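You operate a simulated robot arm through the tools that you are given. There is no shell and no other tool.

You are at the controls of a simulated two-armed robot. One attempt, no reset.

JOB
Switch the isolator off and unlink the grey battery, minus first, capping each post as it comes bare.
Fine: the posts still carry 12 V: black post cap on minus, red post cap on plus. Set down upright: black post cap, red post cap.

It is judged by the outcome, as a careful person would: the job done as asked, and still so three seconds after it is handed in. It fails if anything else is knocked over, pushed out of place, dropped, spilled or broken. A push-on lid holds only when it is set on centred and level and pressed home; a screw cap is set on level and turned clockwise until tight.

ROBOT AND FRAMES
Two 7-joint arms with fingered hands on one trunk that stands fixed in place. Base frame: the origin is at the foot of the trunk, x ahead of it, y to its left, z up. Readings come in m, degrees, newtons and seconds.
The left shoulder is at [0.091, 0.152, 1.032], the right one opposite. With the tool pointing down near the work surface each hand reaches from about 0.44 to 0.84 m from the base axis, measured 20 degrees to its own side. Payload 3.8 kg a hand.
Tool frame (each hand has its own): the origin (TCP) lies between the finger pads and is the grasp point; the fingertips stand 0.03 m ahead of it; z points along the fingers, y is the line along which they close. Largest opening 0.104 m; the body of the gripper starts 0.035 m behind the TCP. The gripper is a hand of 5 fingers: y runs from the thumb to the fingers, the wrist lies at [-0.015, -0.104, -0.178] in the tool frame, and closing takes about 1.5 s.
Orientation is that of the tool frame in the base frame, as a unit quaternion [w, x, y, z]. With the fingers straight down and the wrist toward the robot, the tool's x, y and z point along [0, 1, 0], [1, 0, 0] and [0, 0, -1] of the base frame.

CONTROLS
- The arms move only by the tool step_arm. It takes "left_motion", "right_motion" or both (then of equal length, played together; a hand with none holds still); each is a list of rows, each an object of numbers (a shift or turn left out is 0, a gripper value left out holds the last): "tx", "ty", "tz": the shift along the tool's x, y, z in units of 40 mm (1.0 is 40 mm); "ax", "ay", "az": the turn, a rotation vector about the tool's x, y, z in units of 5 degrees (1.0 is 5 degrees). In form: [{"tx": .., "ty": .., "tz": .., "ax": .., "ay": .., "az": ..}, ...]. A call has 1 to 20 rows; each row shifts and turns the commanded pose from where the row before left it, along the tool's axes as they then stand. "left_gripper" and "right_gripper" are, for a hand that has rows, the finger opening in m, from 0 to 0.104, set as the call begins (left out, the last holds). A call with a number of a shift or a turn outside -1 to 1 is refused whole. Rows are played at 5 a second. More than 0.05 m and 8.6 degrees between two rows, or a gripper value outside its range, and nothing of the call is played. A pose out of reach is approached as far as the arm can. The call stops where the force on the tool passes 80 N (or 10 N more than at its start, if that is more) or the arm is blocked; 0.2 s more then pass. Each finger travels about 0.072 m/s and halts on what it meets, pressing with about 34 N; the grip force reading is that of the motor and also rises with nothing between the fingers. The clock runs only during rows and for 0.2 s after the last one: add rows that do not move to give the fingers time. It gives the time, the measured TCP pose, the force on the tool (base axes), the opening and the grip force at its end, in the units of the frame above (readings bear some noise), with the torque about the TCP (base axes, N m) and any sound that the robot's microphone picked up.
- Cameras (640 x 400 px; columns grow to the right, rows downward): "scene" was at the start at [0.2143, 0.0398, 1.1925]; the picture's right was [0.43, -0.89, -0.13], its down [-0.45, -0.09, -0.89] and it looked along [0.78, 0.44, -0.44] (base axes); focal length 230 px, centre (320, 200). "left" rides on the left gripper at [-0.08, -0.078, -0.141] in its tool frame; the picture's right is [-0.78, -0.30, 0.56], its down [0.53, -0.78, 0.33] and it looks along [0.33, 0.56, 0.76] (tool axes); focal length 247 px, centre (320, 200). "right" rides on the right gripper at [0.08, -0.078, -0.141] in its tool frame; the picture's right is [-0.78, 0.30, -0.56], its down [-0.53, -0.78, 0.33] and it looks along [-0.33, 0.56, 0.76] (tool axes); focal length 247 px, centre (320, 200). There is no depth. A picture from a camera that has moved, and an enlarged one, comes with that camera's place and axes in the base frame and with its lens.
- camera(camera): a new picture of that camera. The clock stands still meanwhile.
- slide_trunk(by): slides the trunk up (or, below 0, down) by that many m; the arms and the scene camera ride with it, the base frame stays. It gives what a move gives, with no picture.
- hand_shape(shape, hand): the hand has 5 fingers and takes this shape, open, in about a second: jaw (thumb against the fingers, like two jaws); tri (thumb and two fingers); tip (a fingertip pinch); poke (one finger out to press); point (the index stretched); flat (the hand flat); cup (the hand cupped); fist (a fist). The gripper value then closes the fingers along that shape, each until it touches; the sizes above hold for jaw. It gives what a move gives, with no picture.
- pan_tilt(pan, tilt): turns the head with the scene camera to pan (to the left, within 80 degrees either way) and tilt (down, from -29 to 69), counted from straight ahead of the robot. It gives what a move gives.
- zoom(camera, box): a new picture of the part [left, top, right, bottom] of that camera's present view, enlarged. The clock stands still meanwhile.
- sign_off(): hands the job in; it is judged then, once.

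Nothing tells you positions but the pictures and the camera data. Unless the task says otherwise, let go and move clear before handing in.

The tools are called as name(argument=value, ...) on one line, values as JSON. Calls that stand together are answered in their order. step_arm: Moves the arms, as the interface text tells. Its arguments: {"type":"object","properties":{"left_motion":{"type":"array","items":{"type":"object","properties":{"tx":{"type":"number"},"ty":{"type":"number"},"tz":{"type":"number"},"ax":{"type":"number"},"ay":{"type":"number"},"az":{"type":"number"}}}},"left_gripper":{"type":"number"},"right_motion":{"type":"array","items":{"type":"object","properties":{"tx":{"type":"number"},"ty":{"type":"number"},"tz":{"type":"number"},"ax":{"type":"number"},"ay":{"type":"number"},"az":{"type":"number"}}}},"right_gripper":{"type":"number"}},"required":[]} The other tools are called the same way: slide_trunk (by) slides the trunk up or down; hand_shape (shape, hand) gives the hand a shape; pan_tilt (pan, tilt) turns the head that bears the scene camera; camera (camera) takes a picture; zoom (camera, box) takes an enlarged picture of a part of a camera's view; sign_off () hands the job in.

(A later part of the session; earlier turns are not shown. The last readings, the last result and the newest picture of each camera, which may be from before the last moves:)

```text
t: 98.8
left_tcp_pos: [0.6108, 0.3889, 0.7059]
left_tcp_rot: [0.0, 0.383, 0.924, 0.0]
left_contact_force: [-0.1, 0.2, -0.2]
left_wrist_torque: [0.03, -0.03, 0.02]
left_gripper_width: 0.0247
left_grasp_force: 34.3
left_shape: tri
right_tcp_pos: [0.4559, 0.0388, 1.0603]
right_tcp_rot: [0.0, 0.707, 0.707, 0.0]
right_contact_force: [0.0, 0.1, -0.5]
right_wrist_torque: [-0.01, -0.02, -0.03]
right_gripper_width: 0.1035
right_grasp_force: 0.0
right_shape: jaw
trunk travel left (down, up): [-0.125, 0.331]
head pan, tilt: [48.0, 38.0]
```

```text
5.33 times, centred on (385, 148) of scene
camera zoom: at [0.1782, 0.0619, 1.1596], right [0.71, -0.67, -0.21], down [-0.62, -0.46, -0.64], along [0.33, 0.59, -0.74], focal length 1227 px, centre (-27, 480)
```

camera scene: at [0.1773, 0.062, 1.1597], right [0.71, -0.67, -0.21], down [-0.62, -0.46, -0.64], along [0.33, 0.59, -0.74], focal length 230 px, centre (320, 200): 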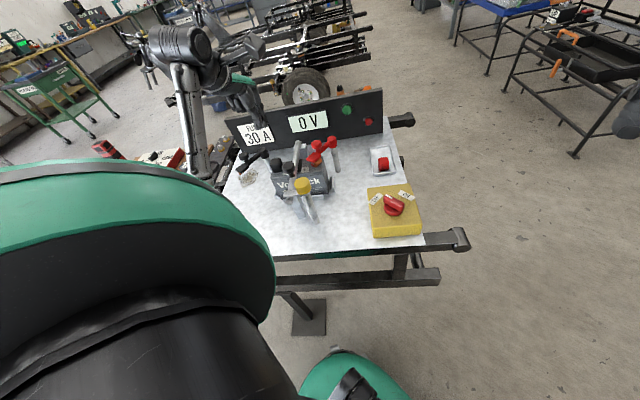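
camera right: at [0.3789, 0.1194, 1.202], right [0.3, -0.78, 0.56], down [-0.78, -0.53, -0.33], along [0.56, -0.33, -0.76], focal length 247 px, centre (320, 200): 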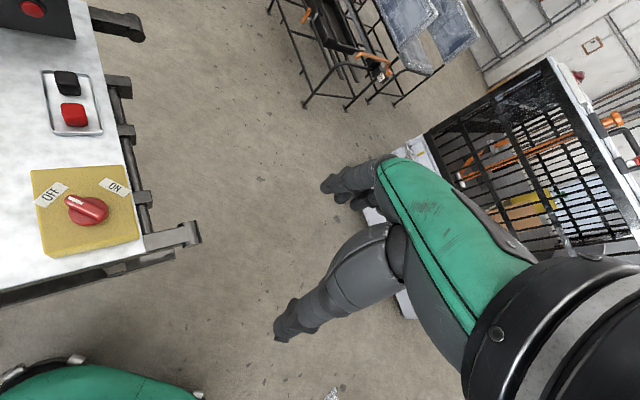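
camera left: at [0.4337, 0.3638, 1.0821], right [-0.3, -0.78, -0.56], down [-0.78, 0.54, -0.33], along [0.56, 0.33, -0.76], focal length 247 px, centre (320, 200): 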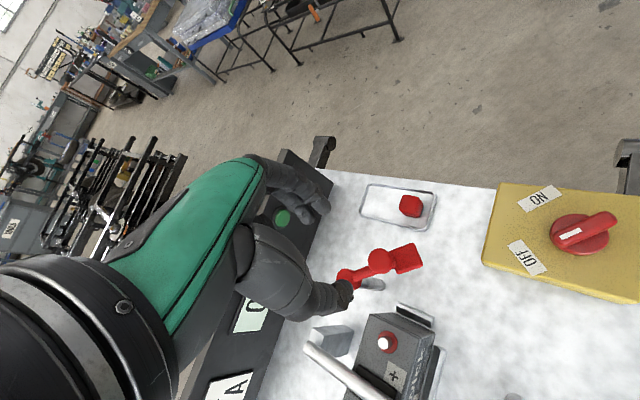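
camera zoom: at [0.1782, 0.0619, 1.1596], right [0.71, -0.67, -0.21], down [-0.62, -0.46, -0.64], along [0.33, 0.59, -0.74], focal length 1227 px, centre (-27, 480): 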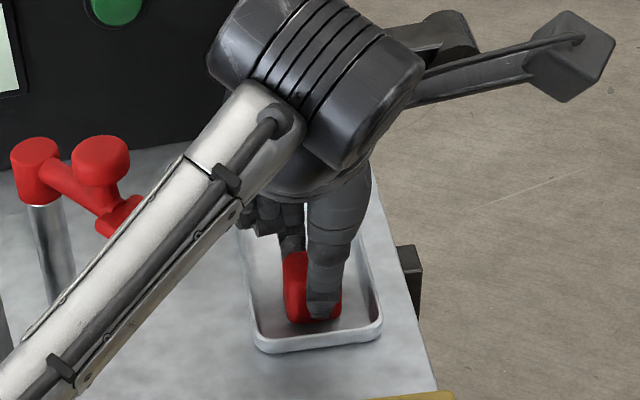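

The red cap is gripped at 24.7 mm, well centred. I'll lift it, carry it high over to the plus post, and re-measure from there.

step_arm(left_motion=[{"tz": -0.3}, {"tz": -0.5}, {"tz": -0.8}, {"tz": -0.9}, {"tz": -0.9}, {"tz": -0.9}, {"tz": -0.9}, {"tx": 0.948, "ty": -0.24}, {"tx": 0.948, "ty": -0.24}, {"tx": 0.948, "ty": -0.24}, {"tx": 0.948, "ty": -0.24}, {"tx": 0.948, "ty": -0.24}, {}])

camera(camera="left")

camera(camera="scene")

```text
t: 101.6
left_tcp_pos: [0.4436, 0.4859, 0.9128]
left_tcp_rot: [0.0, 0.383, 0.924, -0.001]
left_contact_force: [-0.5, 0.2, -0.7]
left_wrist_torque: [0.0, 0.04, 0.0]
left_gripper_width: 0.0247
left_grasp_force: 33.9
left_shape: tri
right_tcp_pos: [0.4559, 0.0382, 1.0612]
right_tcp_rot: [-0.001, 0.708, 0.707, 0.0]
right_contact_force: [-0.1, 0.0, -0.4]
right_wrist_torque: [-0.01, 0.04, 0.01]
right_gripper_width: 0.1037
right_grasp_force: 0.1
right_shape: jaw
trunk travel left (down, up): [-0.125, 0.331]
head pan, tilt: [48.0, 38.0]
```

```text
taken
camera left: at [0.4451, 0.3734, 1.0557], right [0.34, -0.76, -0.56], down [-0.93, -0.17, -0.33], along [0.16, 0.63, -0.76], focal length 247 px, centre (320, 200)
```

left: 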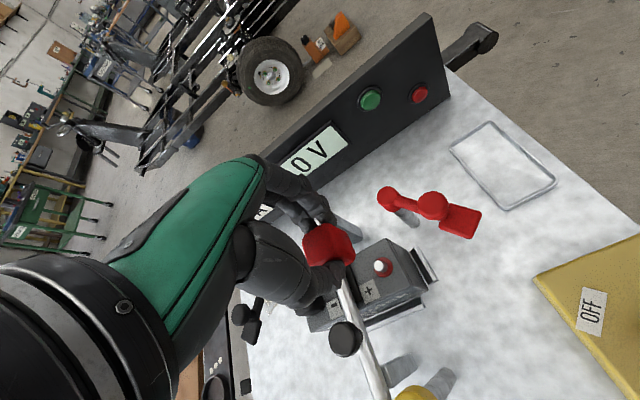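

```text
taken
camera scene: at [0.1784, 0.0619, 1.1595], right [0.71, -0.67, -0.21], down [-0.62, -0.46, -0.64], along [0.33, 0.59, -0.74], focal length 230 px, centre (320, 200)
```

scene: 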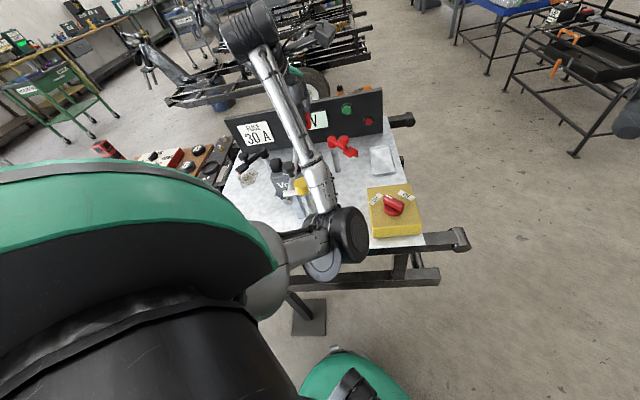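

The elbow now looks quite low near the bench front. I'll check its clearance before going down.

zoom(camera="scene", box=[230, 120, 430, 290])

camera(camera="right")

```text
2.35 times, centred on (330, 205) of scene
camera zoom: at [0.1784, 0.0619, 1.1595], right [0.71, -0.67, -0.21], down [-0.62, -0.46, -0.64], along [0.33, 0.59, -0.74], focal length 541 px, centre (296, 188)
```

zoom: 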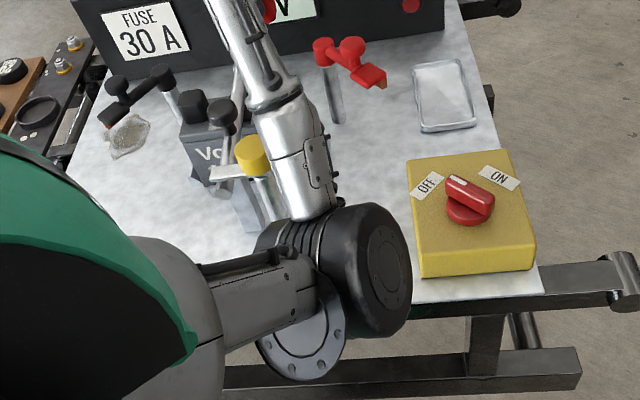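

```text
taken
camera right: at [0.3793, 0.1188, 1.2019], right [0.3, -0.78, 0.56], down [-0.78, -0.53, -0.33], along [0.56, -0.33, -0.76], focal length 247 px, centre (320, 200)
```

right: 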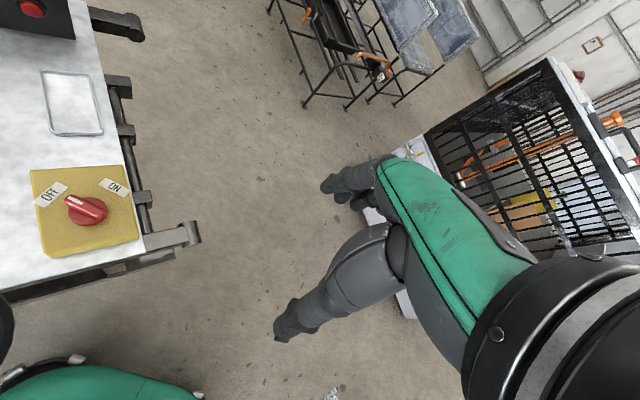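

The elbow hangs just in front of the bench and would drop further as the hand descends. Raising the trunk 0.2 m will lift the shoulder and elbow clear and also give the head camera a steeper view.

slide_trunk(by=0.2)

camera(camera="scene")

```text
t: 103.8
left_tcp_pos: [0.4419, 0.4882, 1.1131]
left_tcp_rot: [-0.001, 0.383, 0.924, -0.001]
left_contact_force: [0.0, 0.6, 0.1]
left_wrist_torque: [0.03, 0.01, 0.0]
left_gripper_width: 0.0247
left_grasp_force: 34.3
left_shape: tri
right_tcp_pos: [0.4568, 0.0384, 1.2606]
right_tcp_rot: [-0.001, 0.707, 0.707, -0.001]
right_contact_force: [0.4, 0.0, 0.0]
right_wrist_torque: [0.01, -0.02, 0.04]
right_gripper_width: 0.1037
right_grasp_force: 0.0
right_shape: jaw
trunk travel left (down, up): [-0.325, 0.131]
head pan, tilt: [48.0, 38.0]
```

```text
taken
camera scene: at [0.0789, 0.062, 1.3969], right [0.74, -0.67, -0.04], down [-0.45, -0.46, -0.77], along [0.5, 0.59, -0.64], focal length 230 px, centre (320, 200)
```

scene: 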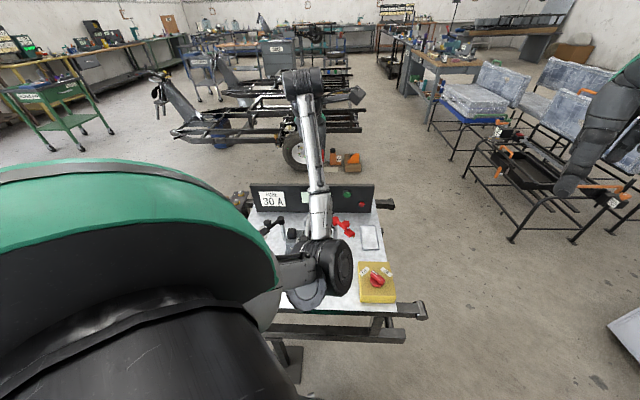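

The trunk is up. Now I'll lower the hand back to about z=0.91 and tilt the head down for a steeper view.

step_arm(left_motion=[{"tz": 0.8}, {"tz": 0.85}, {"tz": 0.85}, {"tz": 0.85}, {"tz": 0.85}, {"tz": 0.85}, {}])

pan_tilt(pan=46, tilt=52)

camera(camera="scene")

camera(camera="left")

```text
t: 105.4
left_tcp_pos: [0.4404, 0.4869, 0.9086]
left_tcp_rot: [0.0, 0.383, 0.924, 0.001]
left_contact_force: [-0.2, 0.1, -0.2]
left_wrist_torque: [0.01, -0.04, 0.0]
left_gripper_width: 0.0245
left_grasp_force: 33.7
left_shape: tri
right_tcp_pos: [0.4552, 0.0396, 1.2596]
right_tcp_rot: [0.0, 0.707, 0.707, 0.0]
right_contact_force: [0.4, -1.3, -0.3]
right_wrist_torque: [-0.02, -0.03, 0.01]
right_gripper_width: 0.1036
right_grasp_force: 0.0
right_shape: jaw
trunk travel left (down, up): [-0.325, 0.131]
head pan, tilt: [48.0, 38.0]
```

```text
t: 106.1
left_tcp_pos: [0.4392, 0.485, 0.9086]
left_tcp_rot: [0.0, 0.383, 0.924, 0.0]
left_contact_force: [0.6, -0.8, 0.3]
left_wrist_torque: [0.02, -0.04, 0.02]
left_gripper_width: 0.0245
left_grasp_force: 33.8
left_shape: tri
right_tcp_pos: [0.4564, 0.0388, 1.2609]
right_tcp_rot: [0.0, 0.707, 0.707, 0.0]
right_contact_force: [0.0, -0.2, -0.4]
right_wrist_torque: [0.01, -0.03, 0.02]
right_gripper_width: 0.1037
right_grasp_force: 0.1
right_shape: jaw
trunk travel left (down, up): [-0.325, 0.131]
head pan, tilt: [46.0, 52.0]
```

```text
taken
camera scene: at [0.0722, 0.0519, 1.3774], right [0.72, -0.69, -0.03], down [-0.58, -0.57, -0.59], along [0.39, 0.44, -0.81], focal length 230 px, centre (320, 200)
```

scene: 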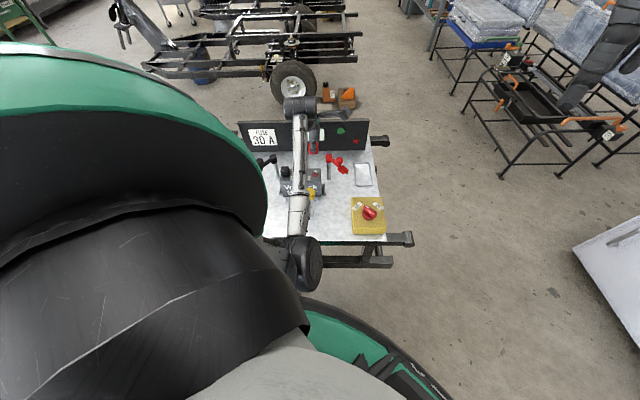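

```text
taken
camera left: at [0.4417, 0.374, 1.0519], right [0.34, -0.76, -0.56], down [-0.93, -0.17, -0.33], along [0.16, 0.63, -0.76], focal length 247 px, centre (320, 200)
```

left: 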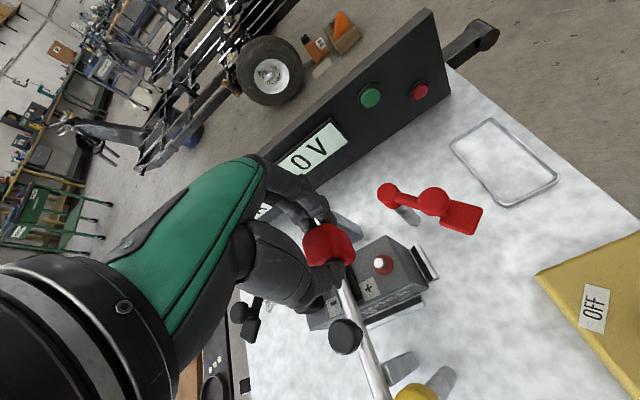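

I'll zoom in to judge where the elbow is now, and measure the post and cap.

zoom(camera="scene", box=[230, 90, 400, 300])

camera(camera="right")

zoom(camera="left", box=[355, 240, 410, 290])

zoom(camera="left", box=[295, 205, 385, 285])

```text
1.90 times, centred on (315, 195) of scene
camera zoom: at [0.0722, 0.0519, 1.3774], right [0.72, -0.69, -0.03], down [-0.58, -0.57, -0.59], along [0.39, 0.44, -0.81], focal length 438 px, centre (330, 210)
```

zoom: 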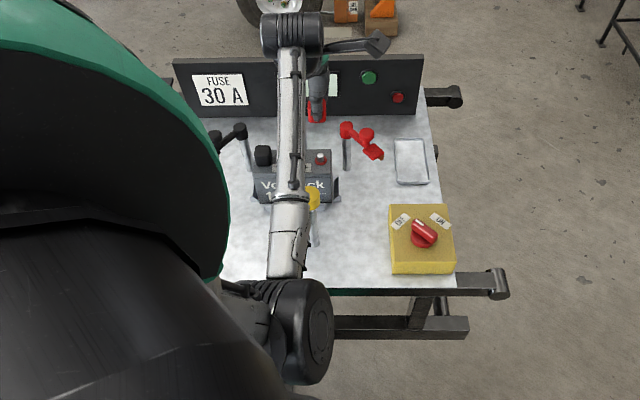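

```text
taken
camera right: at [0.3789, 0.1188, 1.4021], right [0.3, -0.78, 0.56], down [-0.78, -0.53, -0.33], along [0.56, -0.33, -0.76], focal length 247 px, centre (320, 200)
```

right: 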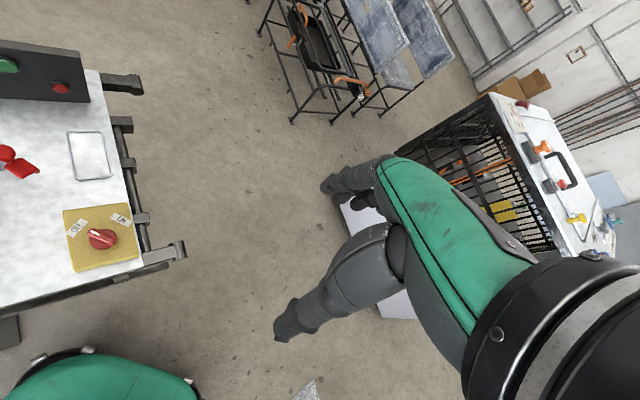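

```text
8.00 times, centred on (382, 265) of left
camera zoom: at [0.4417, 0.374, 1.0519], right [0.34, -0.76, -0.56], down [-0.93, -0.17, -0.33], along [0.16, 0.63, -0.76], focal length 1976 px, centre (-180, -320)
```

zoom: 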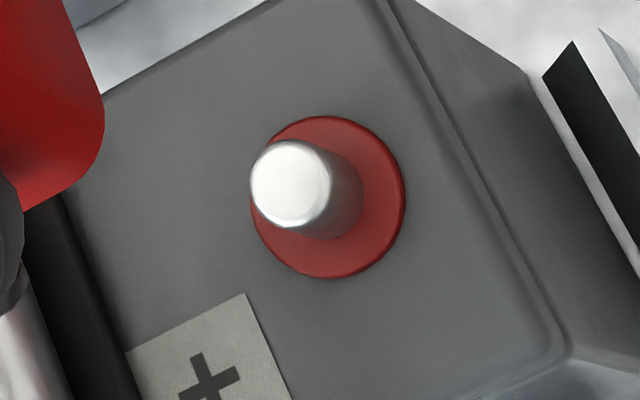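

```text
5.00 times, centred on (340, 245) of left
camera zoom: at [0.4417, 0.374, 1.0519], right [0.34, -0.76, -0.56], down [-0.93, -0.17, -0.33], along [0.16, 0.63, -0.76], focal length 1235 px, centre (220, -25)
```

zoom: 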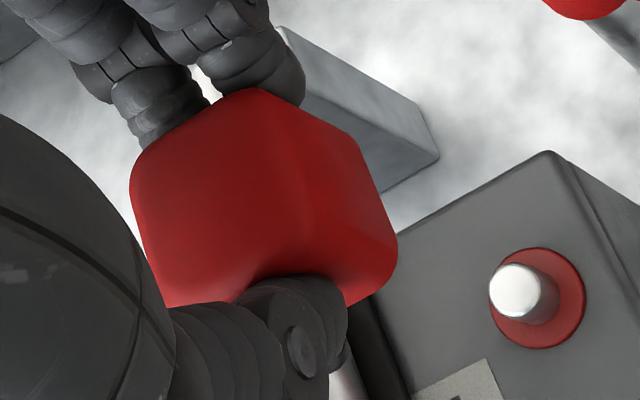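

The elbow is now back by the body and well clear. Applying the same left-camera calibration that worked on the minus post, the target is TCP (0.4445, 0.490). I'll correct and go down to z≈0.832 for a comparison look.

step_arm(left_motion=[{"tx": 0.002, "ty": 0.15}, {"tz": 0.47}, {"tz": 0.48}, {"tz": 0.48}, {"tz": 0.48}, {}])

zoom(camera="left", box=[310, 215, 390, 280])

zoom(camera="scene", box=[280, 135, 350, 205])

camera(camera="left")

```text
t: 107.5
left_tcp_pos: [0.4468, 0.4942, 0.8339]
left_tcp_rot: [0.0, 0.383, 0.924, 0.0]
left_contact_force: [0.3, -0.7, -0.7]
left_wrist_torque: [-0.01, 0.01, 0.01]
left_gripper_width: 0.0247
left_grasp_force: 34.0
left_shape: tri
right_tcp_pos: [0.4563, 0.0385, 1.2615]
right_tcp_rot: [0.0, 0.707, 0.707, 0.0]
right_contact_force: [-0.1, -0.1, -0.6]
right_wrist_torque: [0.0, -0.03, 0.02]
right_gripper_width: 0.1039
right_grasp_force: 0.1
right_shape: jaw
trunk travel left (down, up): [-0.325, 0.131]
head pan, tilt: [46.0, 52.0]
```

```text
6.15 times, centred on (350, 248) of left
camera zoom: at [0.4483, 0.3813, 0.9761], right [0.34, -0.76, -0.56], down [-0.93, -0.17, -0.33], along [0.16, 0.63, -0.76], focal length 1520 px, centre (135, -92)
```

zoom: 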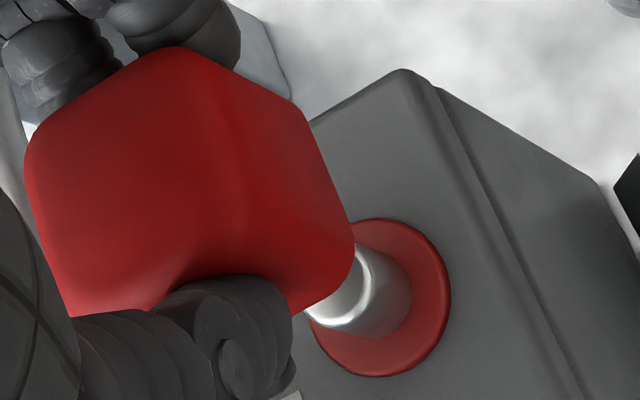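

```text
5.71 times, centred on (315, 170) of scene
camera zoom: at [0.0721, 0.0517, 1.3773], right [0.72, -0.69, -0.03], down [-0.58, -0.57, -0.59], along [0.39, 0.44, -0.81], focal length 1315 px, centre (349, 371)
```

zoom: 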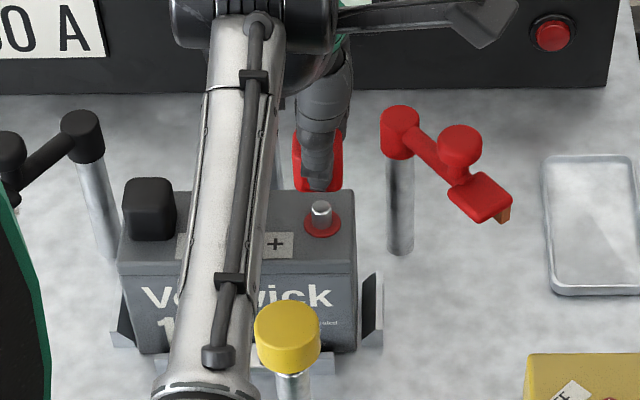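

```text
taken
camera left: at [0.4483, 0.3813, 0.9761], right [0.34, -0.76, -0.56], down [-0.93, -0.17, -0.33], along [0.16, 0.63, -0.76], focal length 247 px, centre (320, 200)
```

left: 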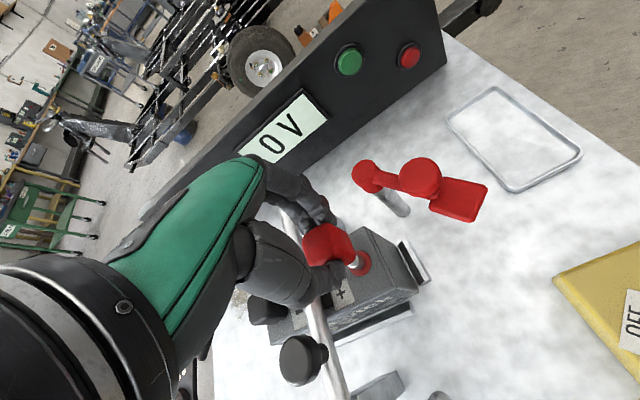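

The arm settled about 3 mm past target. Comparing the collar's place in this view with the minus-post reference gives the same answer, so I'll shift back about 2.7 mm in both x and y and recheck.

step_arm(left_motion=[{"ty": -0.095}, {}])

zoom(camera="left", box=[310, 215, 390, 280])

zoom(camera="scene", box=[300, 145, 335, 180])

```text
t: 108.1
left_tcp_pos: [0.443, 0.4914, 0.8334]
left_tcp_rot: [0.0, 0.382, 0.924, 0.0]
left_contact_force: [-0.4, -0.1, -0.7]
left_wrist_torque: [0.02, 0.01, 0.01]
left_gripper_width: 0.0246
left_grasp_force: 33.7
left_shape: tri
right_tcp_pos: [0.4564, 0.0399, 1.2603]
right_tcp_rot: [0.001, 0.707, 0.707, 0.0]
right_contact_force: [-0.3, -0.2, -0.8]
right_wrist_torque: [0.01, 0.0, 0.01]
right_gripper_width: 0.104
right_grasp_force: 0.0
right_shape: jaw
trunk travel left (down, up): [-0.325, 0.131]
head pan, tilt: [46.0, 52.0]
```

```text
6.15 times, centred on (350, 248) of left
camera zoom: at [0.4454, 0.3782, 0.9765], right [0.34, -0.76, -0.56], down [-0.93, -0.17, -0.33], along [0.16, 0.63, -0.76], focal length 1520 px, centre (135, -92)
```

zoom: 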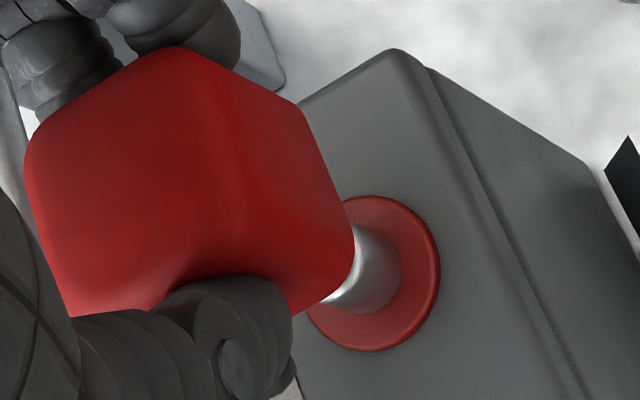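

```text
11.43 times, centred on (318, 162) of scene
camera zoom: at [0.0722, 0.0518, 1.3773], right [0.72, -0.69, -0.03], down [-0.58, -0.57, -0.59], along [0.39, 0.44, -0.81], focal length 2630 px, centre (349, 629)
```

zoom: 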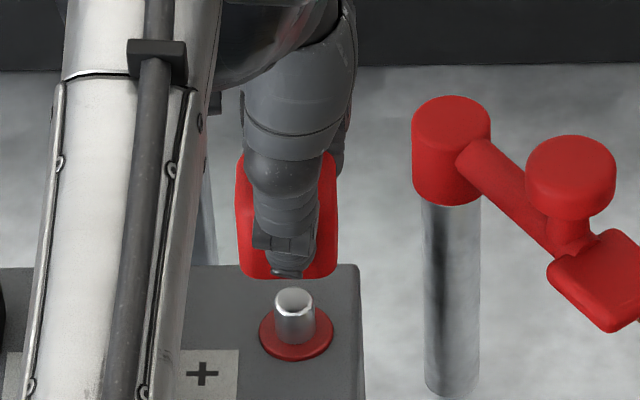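

Both cameras now agree the red cap is centred on the plus post to within a millimetre. I'll make a tiny trim and lower in steps while watching the force.

step_arm(left_motion=[{"tx": -0.014, "ty": 0.018}, {"tz": 0.13}, {"tz": 0.13}, {"tz": 0.13}, {}])

step_arm(left_motion=[{"tz": 0.06}, {}])

step_arm(left_motion=[{"tz": 0.06}, {}])

step_arm(left_motion=[{"tz": 0.06}, {}])

zoom(camera="scene", box=[300, 145, 335, 180])

zoom(camera="left", box=[310, 215, 390, 280])

```text
t: 109.3
left_tcp_pos: [0.4446, 0.4904, 0.818]
left_tcp_rot: [0.0, 0.383, 0.924, 0.0]
left_contact_force: [-0.7, -0.5, 0.5]
left_wrist_torque: [0.0, -0.02, 0.01]
left_gripper_width: 0.0247
left_grasp_force: 34.3
left_shape: tri
right_tcp_pos: [0.4573, 0.0401, 1.2611]
right_tcp_rot: [-0.001, 0.708, 0.707, -0.001]
right_contact_force: [0.5, -0.2, -0.3]
right_wrist_torque: [-0.01, 0.0, -0.04]
right_gripper_width: 0.1039
right_grasp_force: 0.0
right_shape: jaw
trunk travel left (down, up): [-0.325, 0.131]
head pan, tilt: [46.0, 52.0]
```

```text
t: 109.9
left_tcp_pos: [0.4437, 0.4902, 0.8158]
left_tcp_rot: [0.0, 0.382, 0.924, 0.0]
left_contact_force: [0.4, 0.3, -0.3]
left_wrist_torque: [0.0, 0.01, 0.0]
left_gripper_width: 0.0247
left_grasp_force: 33.8
left_shape: tri
right_tcp_pos: [0.4562, 0.0388, 1.2612]
right_tcp_rot: [0.0, 0.706, 0.708, 0.0]
right_contact_force: [-0.2, 0.6, -0.3]
right_wrist_torque: [-0.04, 0.0, 0.0]
right_gripper_width: 0.1036
right_grasp_force: 0.1
right_shape: jaw
trunk travel left (down, up): [-0.325, 0.131]
head pan, tilt: [46.0, 52.0]
```

```text
t: 110.5
left_tcp_pos: [0.4442, 0.4893, 0.8138]
left_tcp_rot: [0.0, 0.382, 0.924, 0.0]
left_contact_force: [0.1, 1.0, -0.8]
left_wrist_torque: [-0.01, -0.02, 0.0]
left_gripper_width: 0.0246
left_grasp_force: 33.7
left_shape: tri
right_tcp_pos: [0.4565, 0.0394, 1.26]
right_tcp_rot: [0.0, 0.707, 0.707, 0.0]
right_contact_force: [0.3, -0.2, 0.3]
right_wrist_torque: [0.02, -0.02, -0.02]
right_gripper_width: 0.1036
right_grasp_force: 0.0
right_shape: jaw
trunk travel left (down, up): [-0.325, 0.131]
head pan, tilt: [46.0, 52.0]
```

```text
t: 111.1
left_tcp_pos: [0.4432, 0.4898, 0.8124]
left_tcp_rot: [0.0, 0.383, 0.924, 0.0]
left_contact_force: [-0.1, -0.9, -0.5]
left_wrist_torque: [0.0, 0.01, 0.02]
left_gripper_width: 0.0243
left_grasp_force: 33.7
left_shape: tri
right_tcp_pos: [0.4557, 0.0381, 1.2607]
right_tcp_rot: [0.0, 0.707, 0.707, -0.001]
right_contact_force: [0.1, 0.0, 0.1]
right_wrist_torque: [0.01, -0.03, 0.0]
right_gripper_width: 0.1043
right_grasp_force: 0.0
right_shape: jaw
trunk travel left (down, up): [-0.325, 0.131]
head pan, tilt: [46.0, 52.0]
```

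```text
11.43 times, centred on (318, 162) of scene
camera zoom: at [0.0722, 0.0518, 1.3773], right [0.72, -0.69, -0.03], down [-0.58, -0.57, -0.59], along [0.39, 0.44, -0.81], focal length 2630 px, centre (349, 629)
```

zoom: 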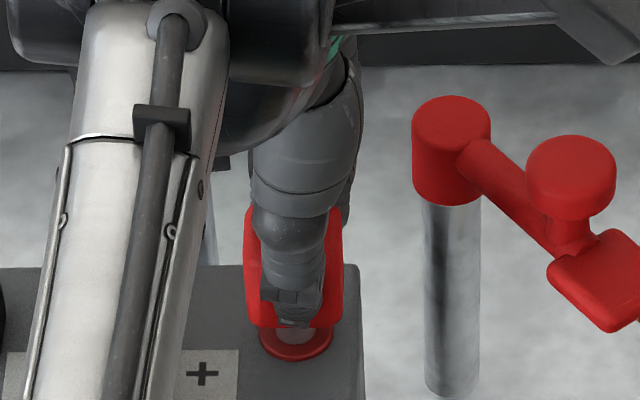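

```text
6.15 times, centred on (350, 248) of left
camera zoom: at [0.4461, 0.3777, 0.9545], right [0.34, -0.76, -0.56], down [-0.93, -0.17, -0.33], along [0.16, 0.63, -0.76], focal length 1520 px, centre (135, -92)
```

zoom: 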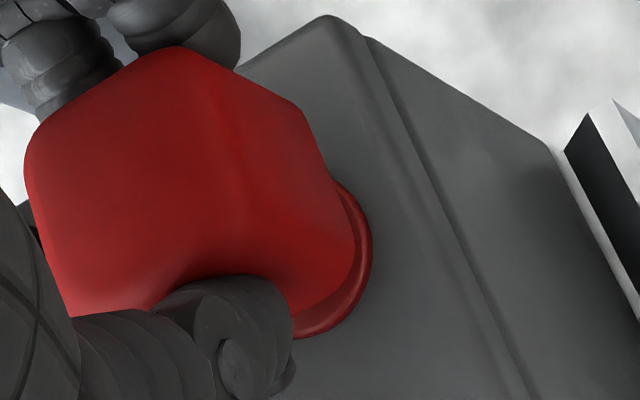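

Still free, with the cap rim at the post top. I'll continue down in small steps.

step_arm(left_motion=[{"tz": 0.06}, {}])

step_arm(left_motion=[{"tz": 0.06}, {}])

step_arm(left_motion=[{"tz": 0.06}, {}])

step_arm(left_motion=[{"tz": 0.06}, {}])

zoom(camera="scene", box=[300, 145, 335, 180])

```text
t: 111.7
left_tcp_pos: [0.4445, 0.49, 0.8101]
left_tcp_rot: [0.0, 0.382, 0.924, 0.001]
left_contact_force: [0.5, 1.7, 0.1]
left_wrist_torque: [-0.02, 0.0, -0.02]
left_gripper_width: 0.0247
left_grasp_force: 34.1
left_shape: tri
right_tcp_pos: [0.4562, 0.0394, 1.26]
right_tcp_rot: [0.0, 0.708, 0.706, 0.0]
right_contact_force: [-0.6, 0.0, -0.2]
right_wrist_torque: [0.01, -0.02, 0.0]
right_gripper_width: 0.1035
right_grasp_force: 0.0
right_shape: jaw
trunk travel left (down, up): [-0.325, 0.131]
head pan, tilt: [46.0, 52.0]
```

```text
t: 112.3
left_tcp_pos: [0.4449, 0.4914, 0.8076]
left_tcp_rot: [0.0, 0.383, 0.924, 0.0]
left_contact_force: [0.3, 0.4, 0.0]
left_wrist_torque: [-0.03, 0.0, 0.01]
left_gripper_width: 0.0245
left_grasp_force: 33.7
left_shape: tri
right_tcp_pos: [0.4564, 0.039, 1.2611]
right_tcp_rot: [0.001, 0.707, 0.707, 0.0]
right_contact_force: [0.0, -0.8, -0.2]
right_wrist_torque: [0.02, 0.0, 0.01]
right_gripper_width: 0.1034
right_grasp_force: 0.1
right_shape: jaw
trunk travel left (down, up): [-0.325, 0.131]
head pan, tilt: [46.0, 52.0]
```

```text
t: 112.9
left_tcp_pos: [0.4453, 0.4908, 0.804]
left_tcp_rot: [0.0, 0.383, 0.924, 0.0]
left_contact_force: [0.0, 0.4, 0.1]
left_wrist_torque: [0.03, 0.01, 0.02]
left_gripper_width: 0.0246
left_grasp_force: 34.4
left_shape: tri
right_tcp_pos: [0.4567, 0.0401, 1.2608]
right_tcp_rot: [0.0, 0.707, 0.707, 0.001]
right_contact_force: [0.3, 0.4, 1.1]
right_wrist_torque: [0.0, -0.01, -0.01]
right_gripper_width: 0.1037
right_grasp_force: 0.1
right_shape: jaw
trunk travel left (down, up): [-0.325, 0.131]
head pan, tilt: [46.0, 52.0]
```

```text
t: 113.5
left_tcp_pos: [0.444, 0.4907, 0.8021]
left_tcp_rot: [0.0, 0.382, 0.924, 0.0]
left_contact_force: [1.5, 0.1, -0.5]
left_wrist_torque: [-0.01, 0.02, 0.0]
left_gripper_width: 0.0248
left_grasp_force: 34.4
left_shape: tri
right_tcp_pos: [0.4561, 0.0392, 1.261]
right_tcp_rot: [0.0, 0.707, 0.707, 0.0]
right_contact_force: [0.1, -0.2, -0.2]
right_wrist_torque: [0.03, 0.0, 0.01]
right_gripper_width: 0.1033
right_grasp_force: 0.0
right_shape: jaw
trunk travel left (down, up): [-0.325, 0.131]
head pan, tilt: [46.0, 52.0]
```

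```text
11.43 times, centred on (318, 162) of scene
camera zoom: at [0.0722, 0.0518, 1.3773], right [0.72, -0.69, -0.03], down [-0.58, -0.57, -0.59], along [0.39, 0.44, -0.81], focal length 2630 px, centre (349, 629)
```

zoom: 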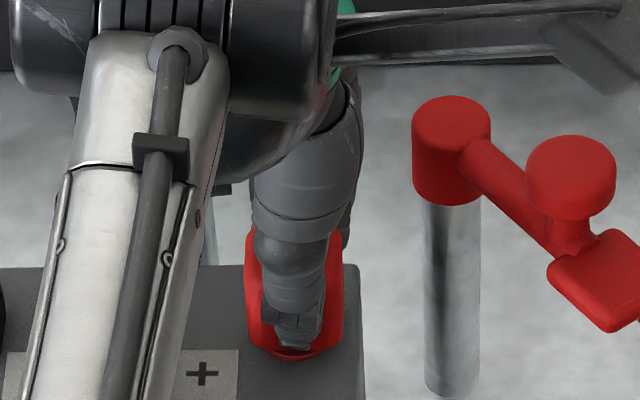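

The rim is now below the post top with no contact, so the post is inside the cap. I'll lower it on to the seat.

step_arm(left_motion=[{"tz": 0.06}, {}])

step_arm(left_motion=[{"tz": 0.06}, {}])

step_arm(left_motion=[{"tz": 0.05}, {}])

step_arm(left_motion=[{"tz": 0.05}, {}])

```text
t: 114.1
left_tcp_pos: [0.4442, 0.4905, 0.801]
left_tcp_rot: [0.0, 0.382, 0.924, 0.0]
left_contact_force: [-0.1, -0.1, -0.3]
left_wrist_torque: [0.02, -0.02, 0.01]
left_gripper_width: 0.0245
left_grasp_force: 34.0
left_shape: tri
right_tcp_pos: [0.4559, 0.039, 1.2609]
right_tcp_rot: [0.0, 0.707, 0.707, -0.001]
right_contact_force: [0.4, -1.2, -0.3]
right_wrist_torque: [0.02, -0.03, 0.02]
right_gripper_width: 0.1037
right_grasp_force: 0.1
right_shape: jaw
trunk travel left (down, up): [-0.325, 0.131]
head pan, tilt: [46.0, 52.0]
```

```text
t: 114.7
left_tcp_pos: [0.444, 0.4907, 0.7971]
left_tcp_rot: [0.001, 0.383, 0.924, 0.0]
left_contact_force: [0.2, -0.9, 0.6]
left_wrist_torque: [-0.03, 0.0, 0.02]
left_gripper_width: 0.0245
left_grasp_force: 34.4
left_shape: tri
right_tcp_pos: [0.4556, 0.0396, 1.2618]
right_tcp_rot: [-0.001, 0.707, 0.707, 0.0]
right_contact_force: [0.3, -0.3, 0.0]
right_wrist_torque: [0.0, -0.04, -0.01]
right_gripper_width: 0.1038
right_grasp_force: 0.1
right_shape: jaw
trunk travel left (down, up): [-0.325, 0.131]
head pan, tilt: [46.0, 52.0]
```

```text
t: 115.3
left_tcp_pos: [0.4447, 0.4914, 0.7938]
left_tcp_rot: [0.0, 0.382, 0.924, -0.001]
left_contact_force: [-0.1, -0.8, 2.2]
left_wrist_torque: [0.0, -0.04, 0.06]
left_gripper_width: 0.0249
left_grasp_force: 34.5
left_shape: tri
right_tcp_pos: [0.455, 0.0391, 1.2606]
right_tcp_rot: [0.0, 0.707, 0.707, 0.0]
right_contact_force: [-0.1, 0.3, -0.1]
right_wrist_torque: [0.0, 0.03, -0.02]
right_gripper_width: 0.1034
right_grasp_force: 0.1
right_shape: jaw
trunk travel left (down, up): [-0.325, 0.131]
head pan, tilt: [46.0, 52.0]
```

```text
t: 115.9
left_tcp_pos: [0.4436, 0.4905, 0.795]
left_tcp_rot: [0.0, 0.383, 0.924, 0.001]
left_contact_force: [0.7, 1.8, 8.9]
left_wrist_torque: [0.05, -0.04, -0.01]
left_gripper_width: 0.0248
left_grasp_force: 33.9
left_shape: tri
right_tcp_pos: [0.4554, 0.0394, 1.2606]
right_tcp_rot: [-0.001, 0.707, 0.707, 0.0]
right_contact_force: [0.1, 0.6, 0.4]
right_wrist_torque: [0.02, -0.03, 0.01]
right_gripper_width: 0.1038
right_grasp_force: 0.0
right_shape: jaw
trunk travel left (down, up): [-0.325, 0.131]
head pan, tilt: [46.0, 52.0]
```

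It's touching down at the same height as the black cap did. I'll press a little, ease off, release and rise.

step_arm(left_motion=[{"tz": 0.05}, {}])

step_arm(left_motion=[{"tz": 0.05}, {}])

step_arm(left_motion=[{"tz": -0.08}, {}])

step_arm(left_motion=[{}, {}, {}], left_gripper=0.044)

step_arm(left_motion=[{"tz": -0.3}, {"tz": -0.5}, {"tz": -0.7}, {"tz": -0.8}])

zoom(camera="scene", box=[290, 140, 340, 190])

camera(camera="left")

```text
t: 116.5
left_tcp_pos: [0.4445, 0.4909, 0.7945]
left_tcp_rot: [0.001, 0.383, 0.924, 0.003]
left_contact_force: [2.1, 2.5, 17.5]
left_wrist_torque: [0.1, -0.08, 0.0]
left_gripper_width: 0.0254
left_grasp_force: 34.1
left_shape: tri
right_tcp_pos: [0.4564, 0.0378, 1.2607]
right_tcp_rot: [0.0, 0.708, 0.707, 0.002]
right_contact_force: [-0.1, 0.5, -0.9]
right_wrist_torque: [0.0, 0.02, 0.02]
right_gripper_width: 0.1034
right_grasp_force: 0.0
right_shape: jaw
trunk travel left (down, up): [-0.325, 0.131]
head pan, tilt: [46.0, 52.0]
```

```text
t: 117.1
left_tcp_pos: [0.4435, 0.4908, 0.7937]
left_tcp_rot: [0.001, 0.383, 0.924, 0.004]
left_contact_force: [3.6, 4.7, 24.8]
left_wrist_torque: [0.14, -0.16, 0.04]
left_gripper_width: 0.0258
left_grasp_force: 34.2
left_shape: tri
right_tcp_pos: [0.4549, 0.038, 1.261]
right_tcp_rot: [0.001, 0.707, 0.707, 0.001]
right_contact_force: [-0.2, -0.6, -0.1]
right_wrist_torque: [0.01, -0.01, 0.01]
right_gripper_width: 0.1036
right_grasp_force: 0.1
right_shape: jaw
trunk travel left (down, up): [-0.325, 0.131]
head pan, tilt: [46.0, 52.0]
```

```text
t: 117.7
left_tcp_pos: [0.4443, 0.4902, 0.7938]
left_tcp_rot: [0.001, 0.382, 0.924, 0.001]
left_contact_force: [4.3, 7.2, 16.1]
left_wrist_torque: [0.27, -0.21, 0.04]
left_gripper_width: 0.0258
left_grasp_force: 33.6
left_shape: tri
right_tcp_pos: [0.4552, 0.0379, 1.2614]
right_tcp_rot: [0.0, 0.707, 0.707, -0.001]
right_contact_force: [-0.7, 0.1, 0.0]
right_wrist_torque: [0.01, 0.01, 0.0]
right_gripper_width: 0.1037
right_grasp_force: 0.1
right_shape: jaw
trunk travel left (down, up): [-0.325, 0.131]
head pan, tilt: [46.0, 52.0]
```

```text
t: 118.5
left_tcp_pos: [0.4436, 0.4887, 0.7922]
left_tcp_rot: [-0.002, 0.383, 0.924, -0.002]
left_contact_force: [0.2, -0.5, 1.0]
left_wrist_torque: [0.01, 0.01, 0.0]
left_gripper_width: 0.0436
left_grasp_force: 0.0
left_shape: tri
right_tcp_pos: [0.4555, 0.0389, 1.2615]
right_tcp_rot: [0.0, 0.707, 0.707, 0.0]
right_contact_force: [0.1, -1.3, 0.7]
right_wrist_torque: [-0.01, 0.02, 0.01]
right_gripper_width: 0.1039
right_grasp_force: 0.0
right_shape: jaw
trunk travel left (down, up): [-0.325, 0.131]
head pan, tilt: [46.0, 52.0]
```

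```text
t: 119.5
left_tcp_pos: [0.443, 0.4913, 0.8859]
left_tcp_rot: [0.0, 0.383, 0.924, 0.001]
left_contact_force: [0.3, -0.6, -0.1]
left_wrist_torque: [0.02, 0.02, 0.03]
left_gripper_width: 0.0436
left_grasp_force: 0.1
left_shape: tri
right_tcp_pos: [0.4565, 0.039, 1.2606]
right_tcp_rot: [0.0, 0.707, 0.707, 0.0]
right_contact_force: [0.4, -0.6, -0.6]
right_wrist_torque: [0.02, 0.0, 0.01]
right_gripper_width: 0.1036
right_grasp_force: 0.1
right_shape: jaw
trunk travel left (down, up): [-0.325, 0.131]
head pan, tilt: [46.0, 52.0]
```

```text
8.00 times, centred on (315, 165) of scene
camera zoom: at [0.072, 0.0516, 1.3774], right [0.72, -0.69, -0.03], down [-0.58, -0.57, -0.59], along [0.39, 0.44, -0.81], focal length 1841 px, centre (360, 480)
```

zoom: 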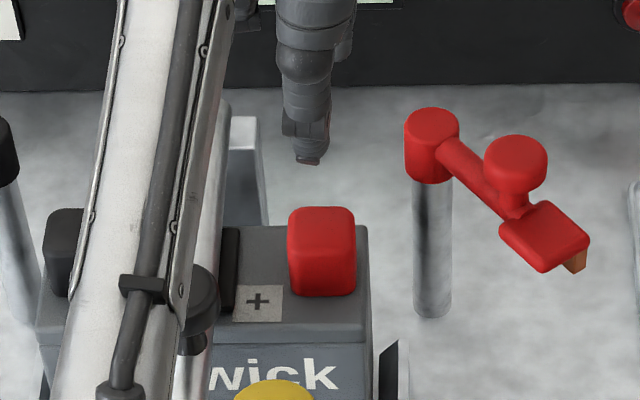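

```text
taken
camera left: at [0.4449, 0.3782, 1.029], right [0.34, -0.76, -0.56], down [-0.93, -0.17, -0.33], along [0.16, 0.63, -0.76], focal length 247 px, centre (320, 200)
```

left: 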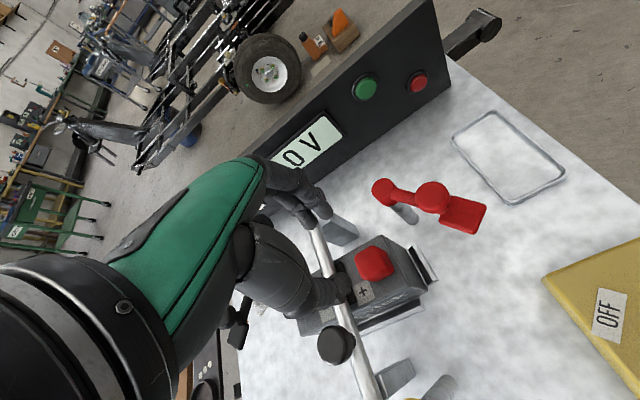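

The red cap is on and upright. I'll close the fingertips and press it home from above, as with the black one.

step_arm(left_motion=[{"tx": -0.11, "ty": -0.02}, {}, {}, {}, {}], left_gripper=0.0)

step_arm(left_motion=[{"tz": 0.5}, {"tz": 0.5}, {"tz": 0.3}, {}])

zoom(camera="scene", box=[290, 140, 340, 190])

zoom(camera="left", box=[300, 205, 400, 290])

```text
t: 120.7
left_tcp_pos: [0.4456, 0.4872, 0.887]
left_tcp_rot: [-0.001, 0.383, 0.924, 0.0]
left_contact_force: [0.1, -0.2, 0.1]
left_wrist_torque: [0.01, 0.01, -0.05]
left_gripper_width: 0.0002
left_grasp_force: 33.7
left_shape: tri
right_tcp_pos: [0.4561, 0.0392, 1.2609]
right_tcp_rot: [0.0, 0.707, 0.707, 0.0]
right_contact_force: [0.1, -0.5, 0.9]
right_wrist_torque: [0.01, -0.02, -0.01]
right_gripper_width: 0.1036
right_grasp_force: 0.0
right_shape: jaw
trunk travel left (down, up): [-0.325, 0.131]
head pan, tilt: [46.0, 52.0]
```

```text
t: 121.7
left_tcp_pos: [0.4484, 0.4888, 0.8316]
left_tcp_rot: [0.0, 0.382, 0.924, 0.0]
left_contact_force: [0.0, -0.1, -0.1]
left_wrist_torque: [-0.02, -0.04, -0.02]
left_gripper_width: 0.0
left_grasp_force: 34.5
left_shape: tri
right_tcp_pos: [0.4568, 0.0393, 1.2617]
right_tcp_rot: [0.0, 0.707, 0.707, 0.0]
right_contact_force: [0.3, 0.1, 0.0]
right_wrist_torque: [0.0, 0.02, 0.0]
right_gripper_width: 0.1039
right_grasp_force: 0.1
right_shape: jaw
trunk travel left (down, up): [-0.325, 0.131]
head pan, tilt: [46.0, 52.0]
```

```text
8.00 times, centred on (315, 165) of scene
camera zoom: at [0.0721, 0.0518, 1.3773], right [0.72, -0.69, -0.03], down [-0.58, -0.57, -0.59], along [0.39, 0.44, -0.81], focal length 1841 px, centre (360, 480)
```

zoom: 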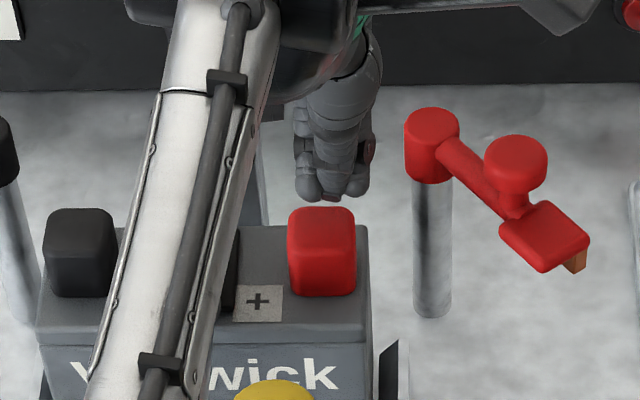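

```text
4.71 times, centred on (350, 248) of left
camera zoom: at [0.4502, 0.376, 0.9747], right [0.34, -0.76, -0.56], down [-0.93, -0.17, -0.33], along [0.16, 0.63, -0.76], focal length 1162 px, centre (179, -24)
```

zoom: 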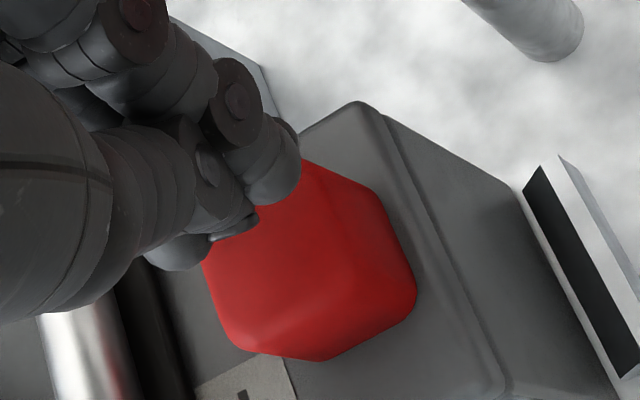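

The fingertips are above the cap, perhaps 2–4 mm to its right. I'll trim 2 mm left and press down gradually.

step_arm(left_motion=[{"tx": 0.06}, {"tz": 0.2}, {"tz": 0.1}, {}])

step_arm(left_motion=[{"tz": 0.1}, {}])

step_arm(left_motion=[{"tz": 0.1}, {}])

step_arm(left_motion=[{"tz": 0.1}, {}])

step_arm(left_motion=[{"tz": 0.08}, {}])

zoom(camera="scene", box=[290, 140, 340, 190])

```text
t: 122.7
left_tcp_pos: [0.4461, 0.489, 0.8212]
left_tcp_rot: [0.001, 0.382, 0.924, 0.0]
left_contact_force: [0.3, 0.5, 0.4]
left_wrist_torque: [0.0, -0.01, 0.02]
left_gripper_width: 0.0001
left_grasp_force: 34.3
left_shape: tri
right_tcp_pos: [0.4568, 0.0384, 1.2613]
right_tcp_rot: [0.0, 0.708, 0.707, 0.0]
right_contact_force: [-0.9, -0.8, 0.0]
right_wrist_torque: [-0.02, 0.02, -0.01]
right_gripper_width: 0.1039
right_grasp_force: 0.0
right_shape: jaw
trunk travel left (down, up): [-0.325, 0.131]
head pan, tilt: [46.0, 52.0]
```

```text
t: 123.3
left_tcp_pos: [0.4449, 0.4878, 0.8167]
left_tcp_rot: [0.0, 0.383, 0.924, 0.001]
left_contact_force: [-0.1, 0.9, -0.2]
left_wrist_torque: [0.0, -0.01, 0.02]
left_gripper_width: 0.0
left_grasp_force: 33.7
left_shape: tri
right_tcp_pos: [0.4559, 0.0387, 1.2599]
right_tcp_rot: [0.0, 0.707, 0.707, 0.001]
right_contact_force: [-0.3, -0.7, -0.5]
right_wrist_torque: [-0.01, -0.03, 0.01]
right_gripper_width: 0.1037
right_grasp_force: 0.0
right_shape: jaw
trunk travel left (down, up): [-0.325, 0.131]
head pan, tilt: [46.0, 52.0]
```

```text
t: 123.9
left_tcp_pos: [0.4458, 0.4883, 0.8145]
left_tcp_rot: [0.001, 0.382, 0.924, 0.001]
left_contact_force: [-0.8, 0.8, 8.6]
left_wrist_torque: [0.0, -0.05, -0.01]
left_gripper_width: 0.0
left_grasp_force: 34.1
left_shape: tri
right_tcp_pos: [0.456, 0.039, 1.2624]
right_tcp_rot: [0.001, 0.707, 0.707, 0.001]
right_contact_force: [0.6, 0.1, -0.3]
right_wrist_torque: [-0.01, -0.01, 0.02]
right_gripper_width: 0.1036
right_grasp_force: 0.1
right_shape: jaw
trunk travel left (down, up): [-0.325, 0.131]
head pan, tilt: [46.0, 52.0]
```

```text
t: 124.5
left_tcp_pos: [0.4461, 0.4886, 0.8144]
left_tcp_rot: [0.003, 0.383, 0.924, 0.006]
left_contact_force: [-1.0, 1.7, 30.1]
left_wrist_torque: [0.09, 0.03, 0.02]
left_gripper_width: 0.0
left_grasp_force: 34.4
left_shape: tri
right_tcp_pos: [0.453, 0.0356, 1.2616]
right_tcp_rot: [0.0, 0.707, 0.707, 0.002]
right_contact_force: [0.2, -0.3, 0.1]
right_wrist_torque: [-0.01, 0.03, -0.02]
right_gripper_width: 0.1039
right_grasp_force: 0.1
right_shape: jaw
trunk travel left (down, up): [-0.325, 0.131]
head pan, tilt: [46.0, 52.0]
```

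```text
t: 125.1
left_tcp_pos: [0.4453, 0.4881, 0.8156]
left_tcp_rot: [0.005, 0.382, 0.924, 0.008]
left_contact_force: [-0.5, 3.9, 41.3]
left_wrist_torque: [0.16, -0.01, -0.05]
left_gripper_width: 0.0
left_grasp_force: 34.5
left_shape: tri
right_tcp_pos: [0.4516, 0.0361, 1.2625]
right_tcp_rot: [0.0, 0.707, 0.707, 0.002]
right_contact_force: [0.2, -0.2, -1.3]
right_wrist_torque: [0.03, -0.01, 0.0]
right_gripper_width: 0.1039
right_grasp_force: 0.0
right_shape: jaw
trunk travel left (down, up): [-0.325, 0.131]
head pan, tilt: [46.0, 52.0]
```

```text
8.00 times, centred on (315, 165) of scene
camera zoom: at [0.0676, 0.0477, 1.3779], right [0.72, -0.69, -0.03], down [-0.57, -0.56, -0.59], along [0.39, 0.45, -0.8], focal length 1841 px, centre (360, 480)
```

zoom: 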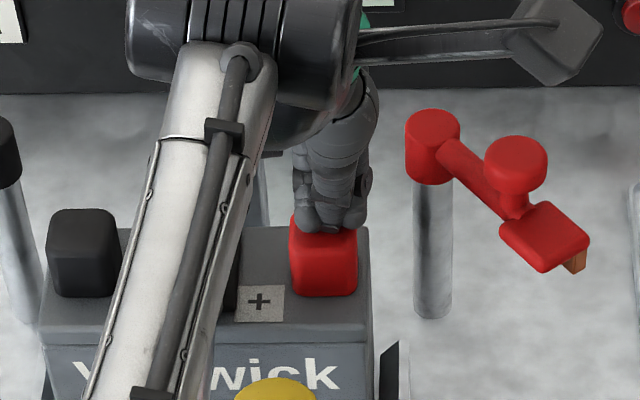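

I'm pressing squarely on the cap at 41 N with no movement. I'll go to about 65 N as I did for the black cap, then lift off.

step_arm(left_motion=[{"tz": 0.1}, {}])

step_arm(left_motion=[{"tz": -0.3}, {"tz": -0.5}, {"tz": -0.8}, {"tz": -0.9}, {"tz": -0.9}])

zoom(camera="scene", box=[240, 115, 420, 250])

camera(camera="left")

```text
t: 125.7
left_tcp_pos: [0.4445, 0.4881, 0.8155]
left_tcp_rot: [0.007, 0.382, 0.924, 0.011]
left_contact_force: [-5.5, 3.1, 54.0]
left_wrist_torque: [0.12, 0.18, 0.01]
left_gripper_width: 0.0
left_grasp_force: 33.7
left_shape: tri
right_tcp_pos: [0.4494, 0.0343, 1.2647]
right_tcp_rot: [0.0, 0.707, 0.707, 0.003]
right_contact_force: [0.2, -0.5, -0.1]
right_wrist_torque: [0.0, 0.02, -0.01]
right_gripper_width: 0.1036
right_grasp_force: 0.0
right_shape: jaw
trunk travel left (down, up): [-0.325, 0.131]
head pan, tilt: [46.0, 52.0]
```

```text
t: 126.9
left_tcp_pos: [0.4443, 0.4879, 0.9394]
left_tcp_rot: [-0.001, 0.383, 0.924, -0.001]
left_contact_force: [-0.2, -0.4, -0.4]
left_wrist_torque: [0.0, 0.0, -0.01]
left_gripper_width: 0.0001
left_grasp_force: 34.3
left_shape: tri
right_tcp_pos: [0.456, 0.0392, 1.2611]
right_tcp_rot: [0.0, 0.707, 0.707, 0.0]
right_contact_force: [-0.6, -0.2, -0.5]
right_wrist_torque: [-0.02, -0.01, 0.01]
right_gripper_width: 0.1038
right_grasp_force: 0.2
right_shape: jaw
trunk travel left (down, up): [-0.325, 0.131]
head pan, tilt: [46.0, 52.0]
```

```text
2.96 times, centred on (330, 182) of scene
camera zoom: at [0.0723, 0.0515, 1.3773], right [0.72, -0.69, -0.03], down [-0.58, -0.57, -0.59], along [0.39, 0.44, -0.81], focal length 682 px, centre (290, 252)
```

zoom: 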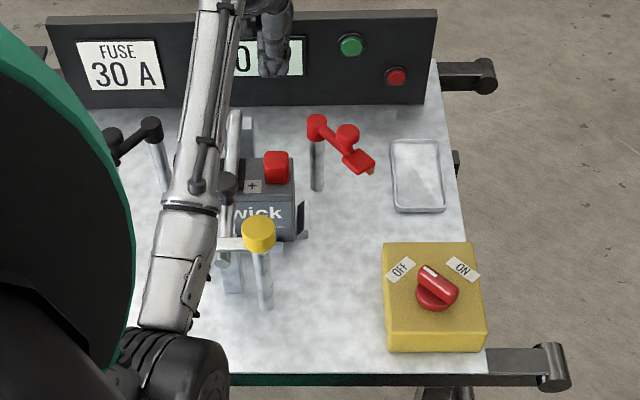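

```text
taken
camera left: at [0.4472, 0.3755, 1.0821], right [0.34, -0.76, -0.56], down [-0.93, -0.17, -0.33], along [0.16, 0.63, -0.76], focal length 247 px, centre (320, 200)
```

left: 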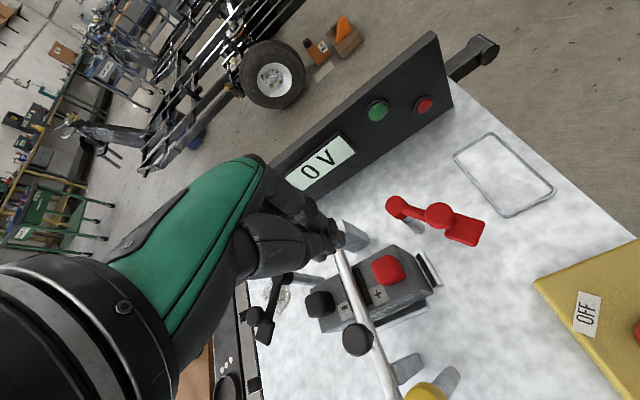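

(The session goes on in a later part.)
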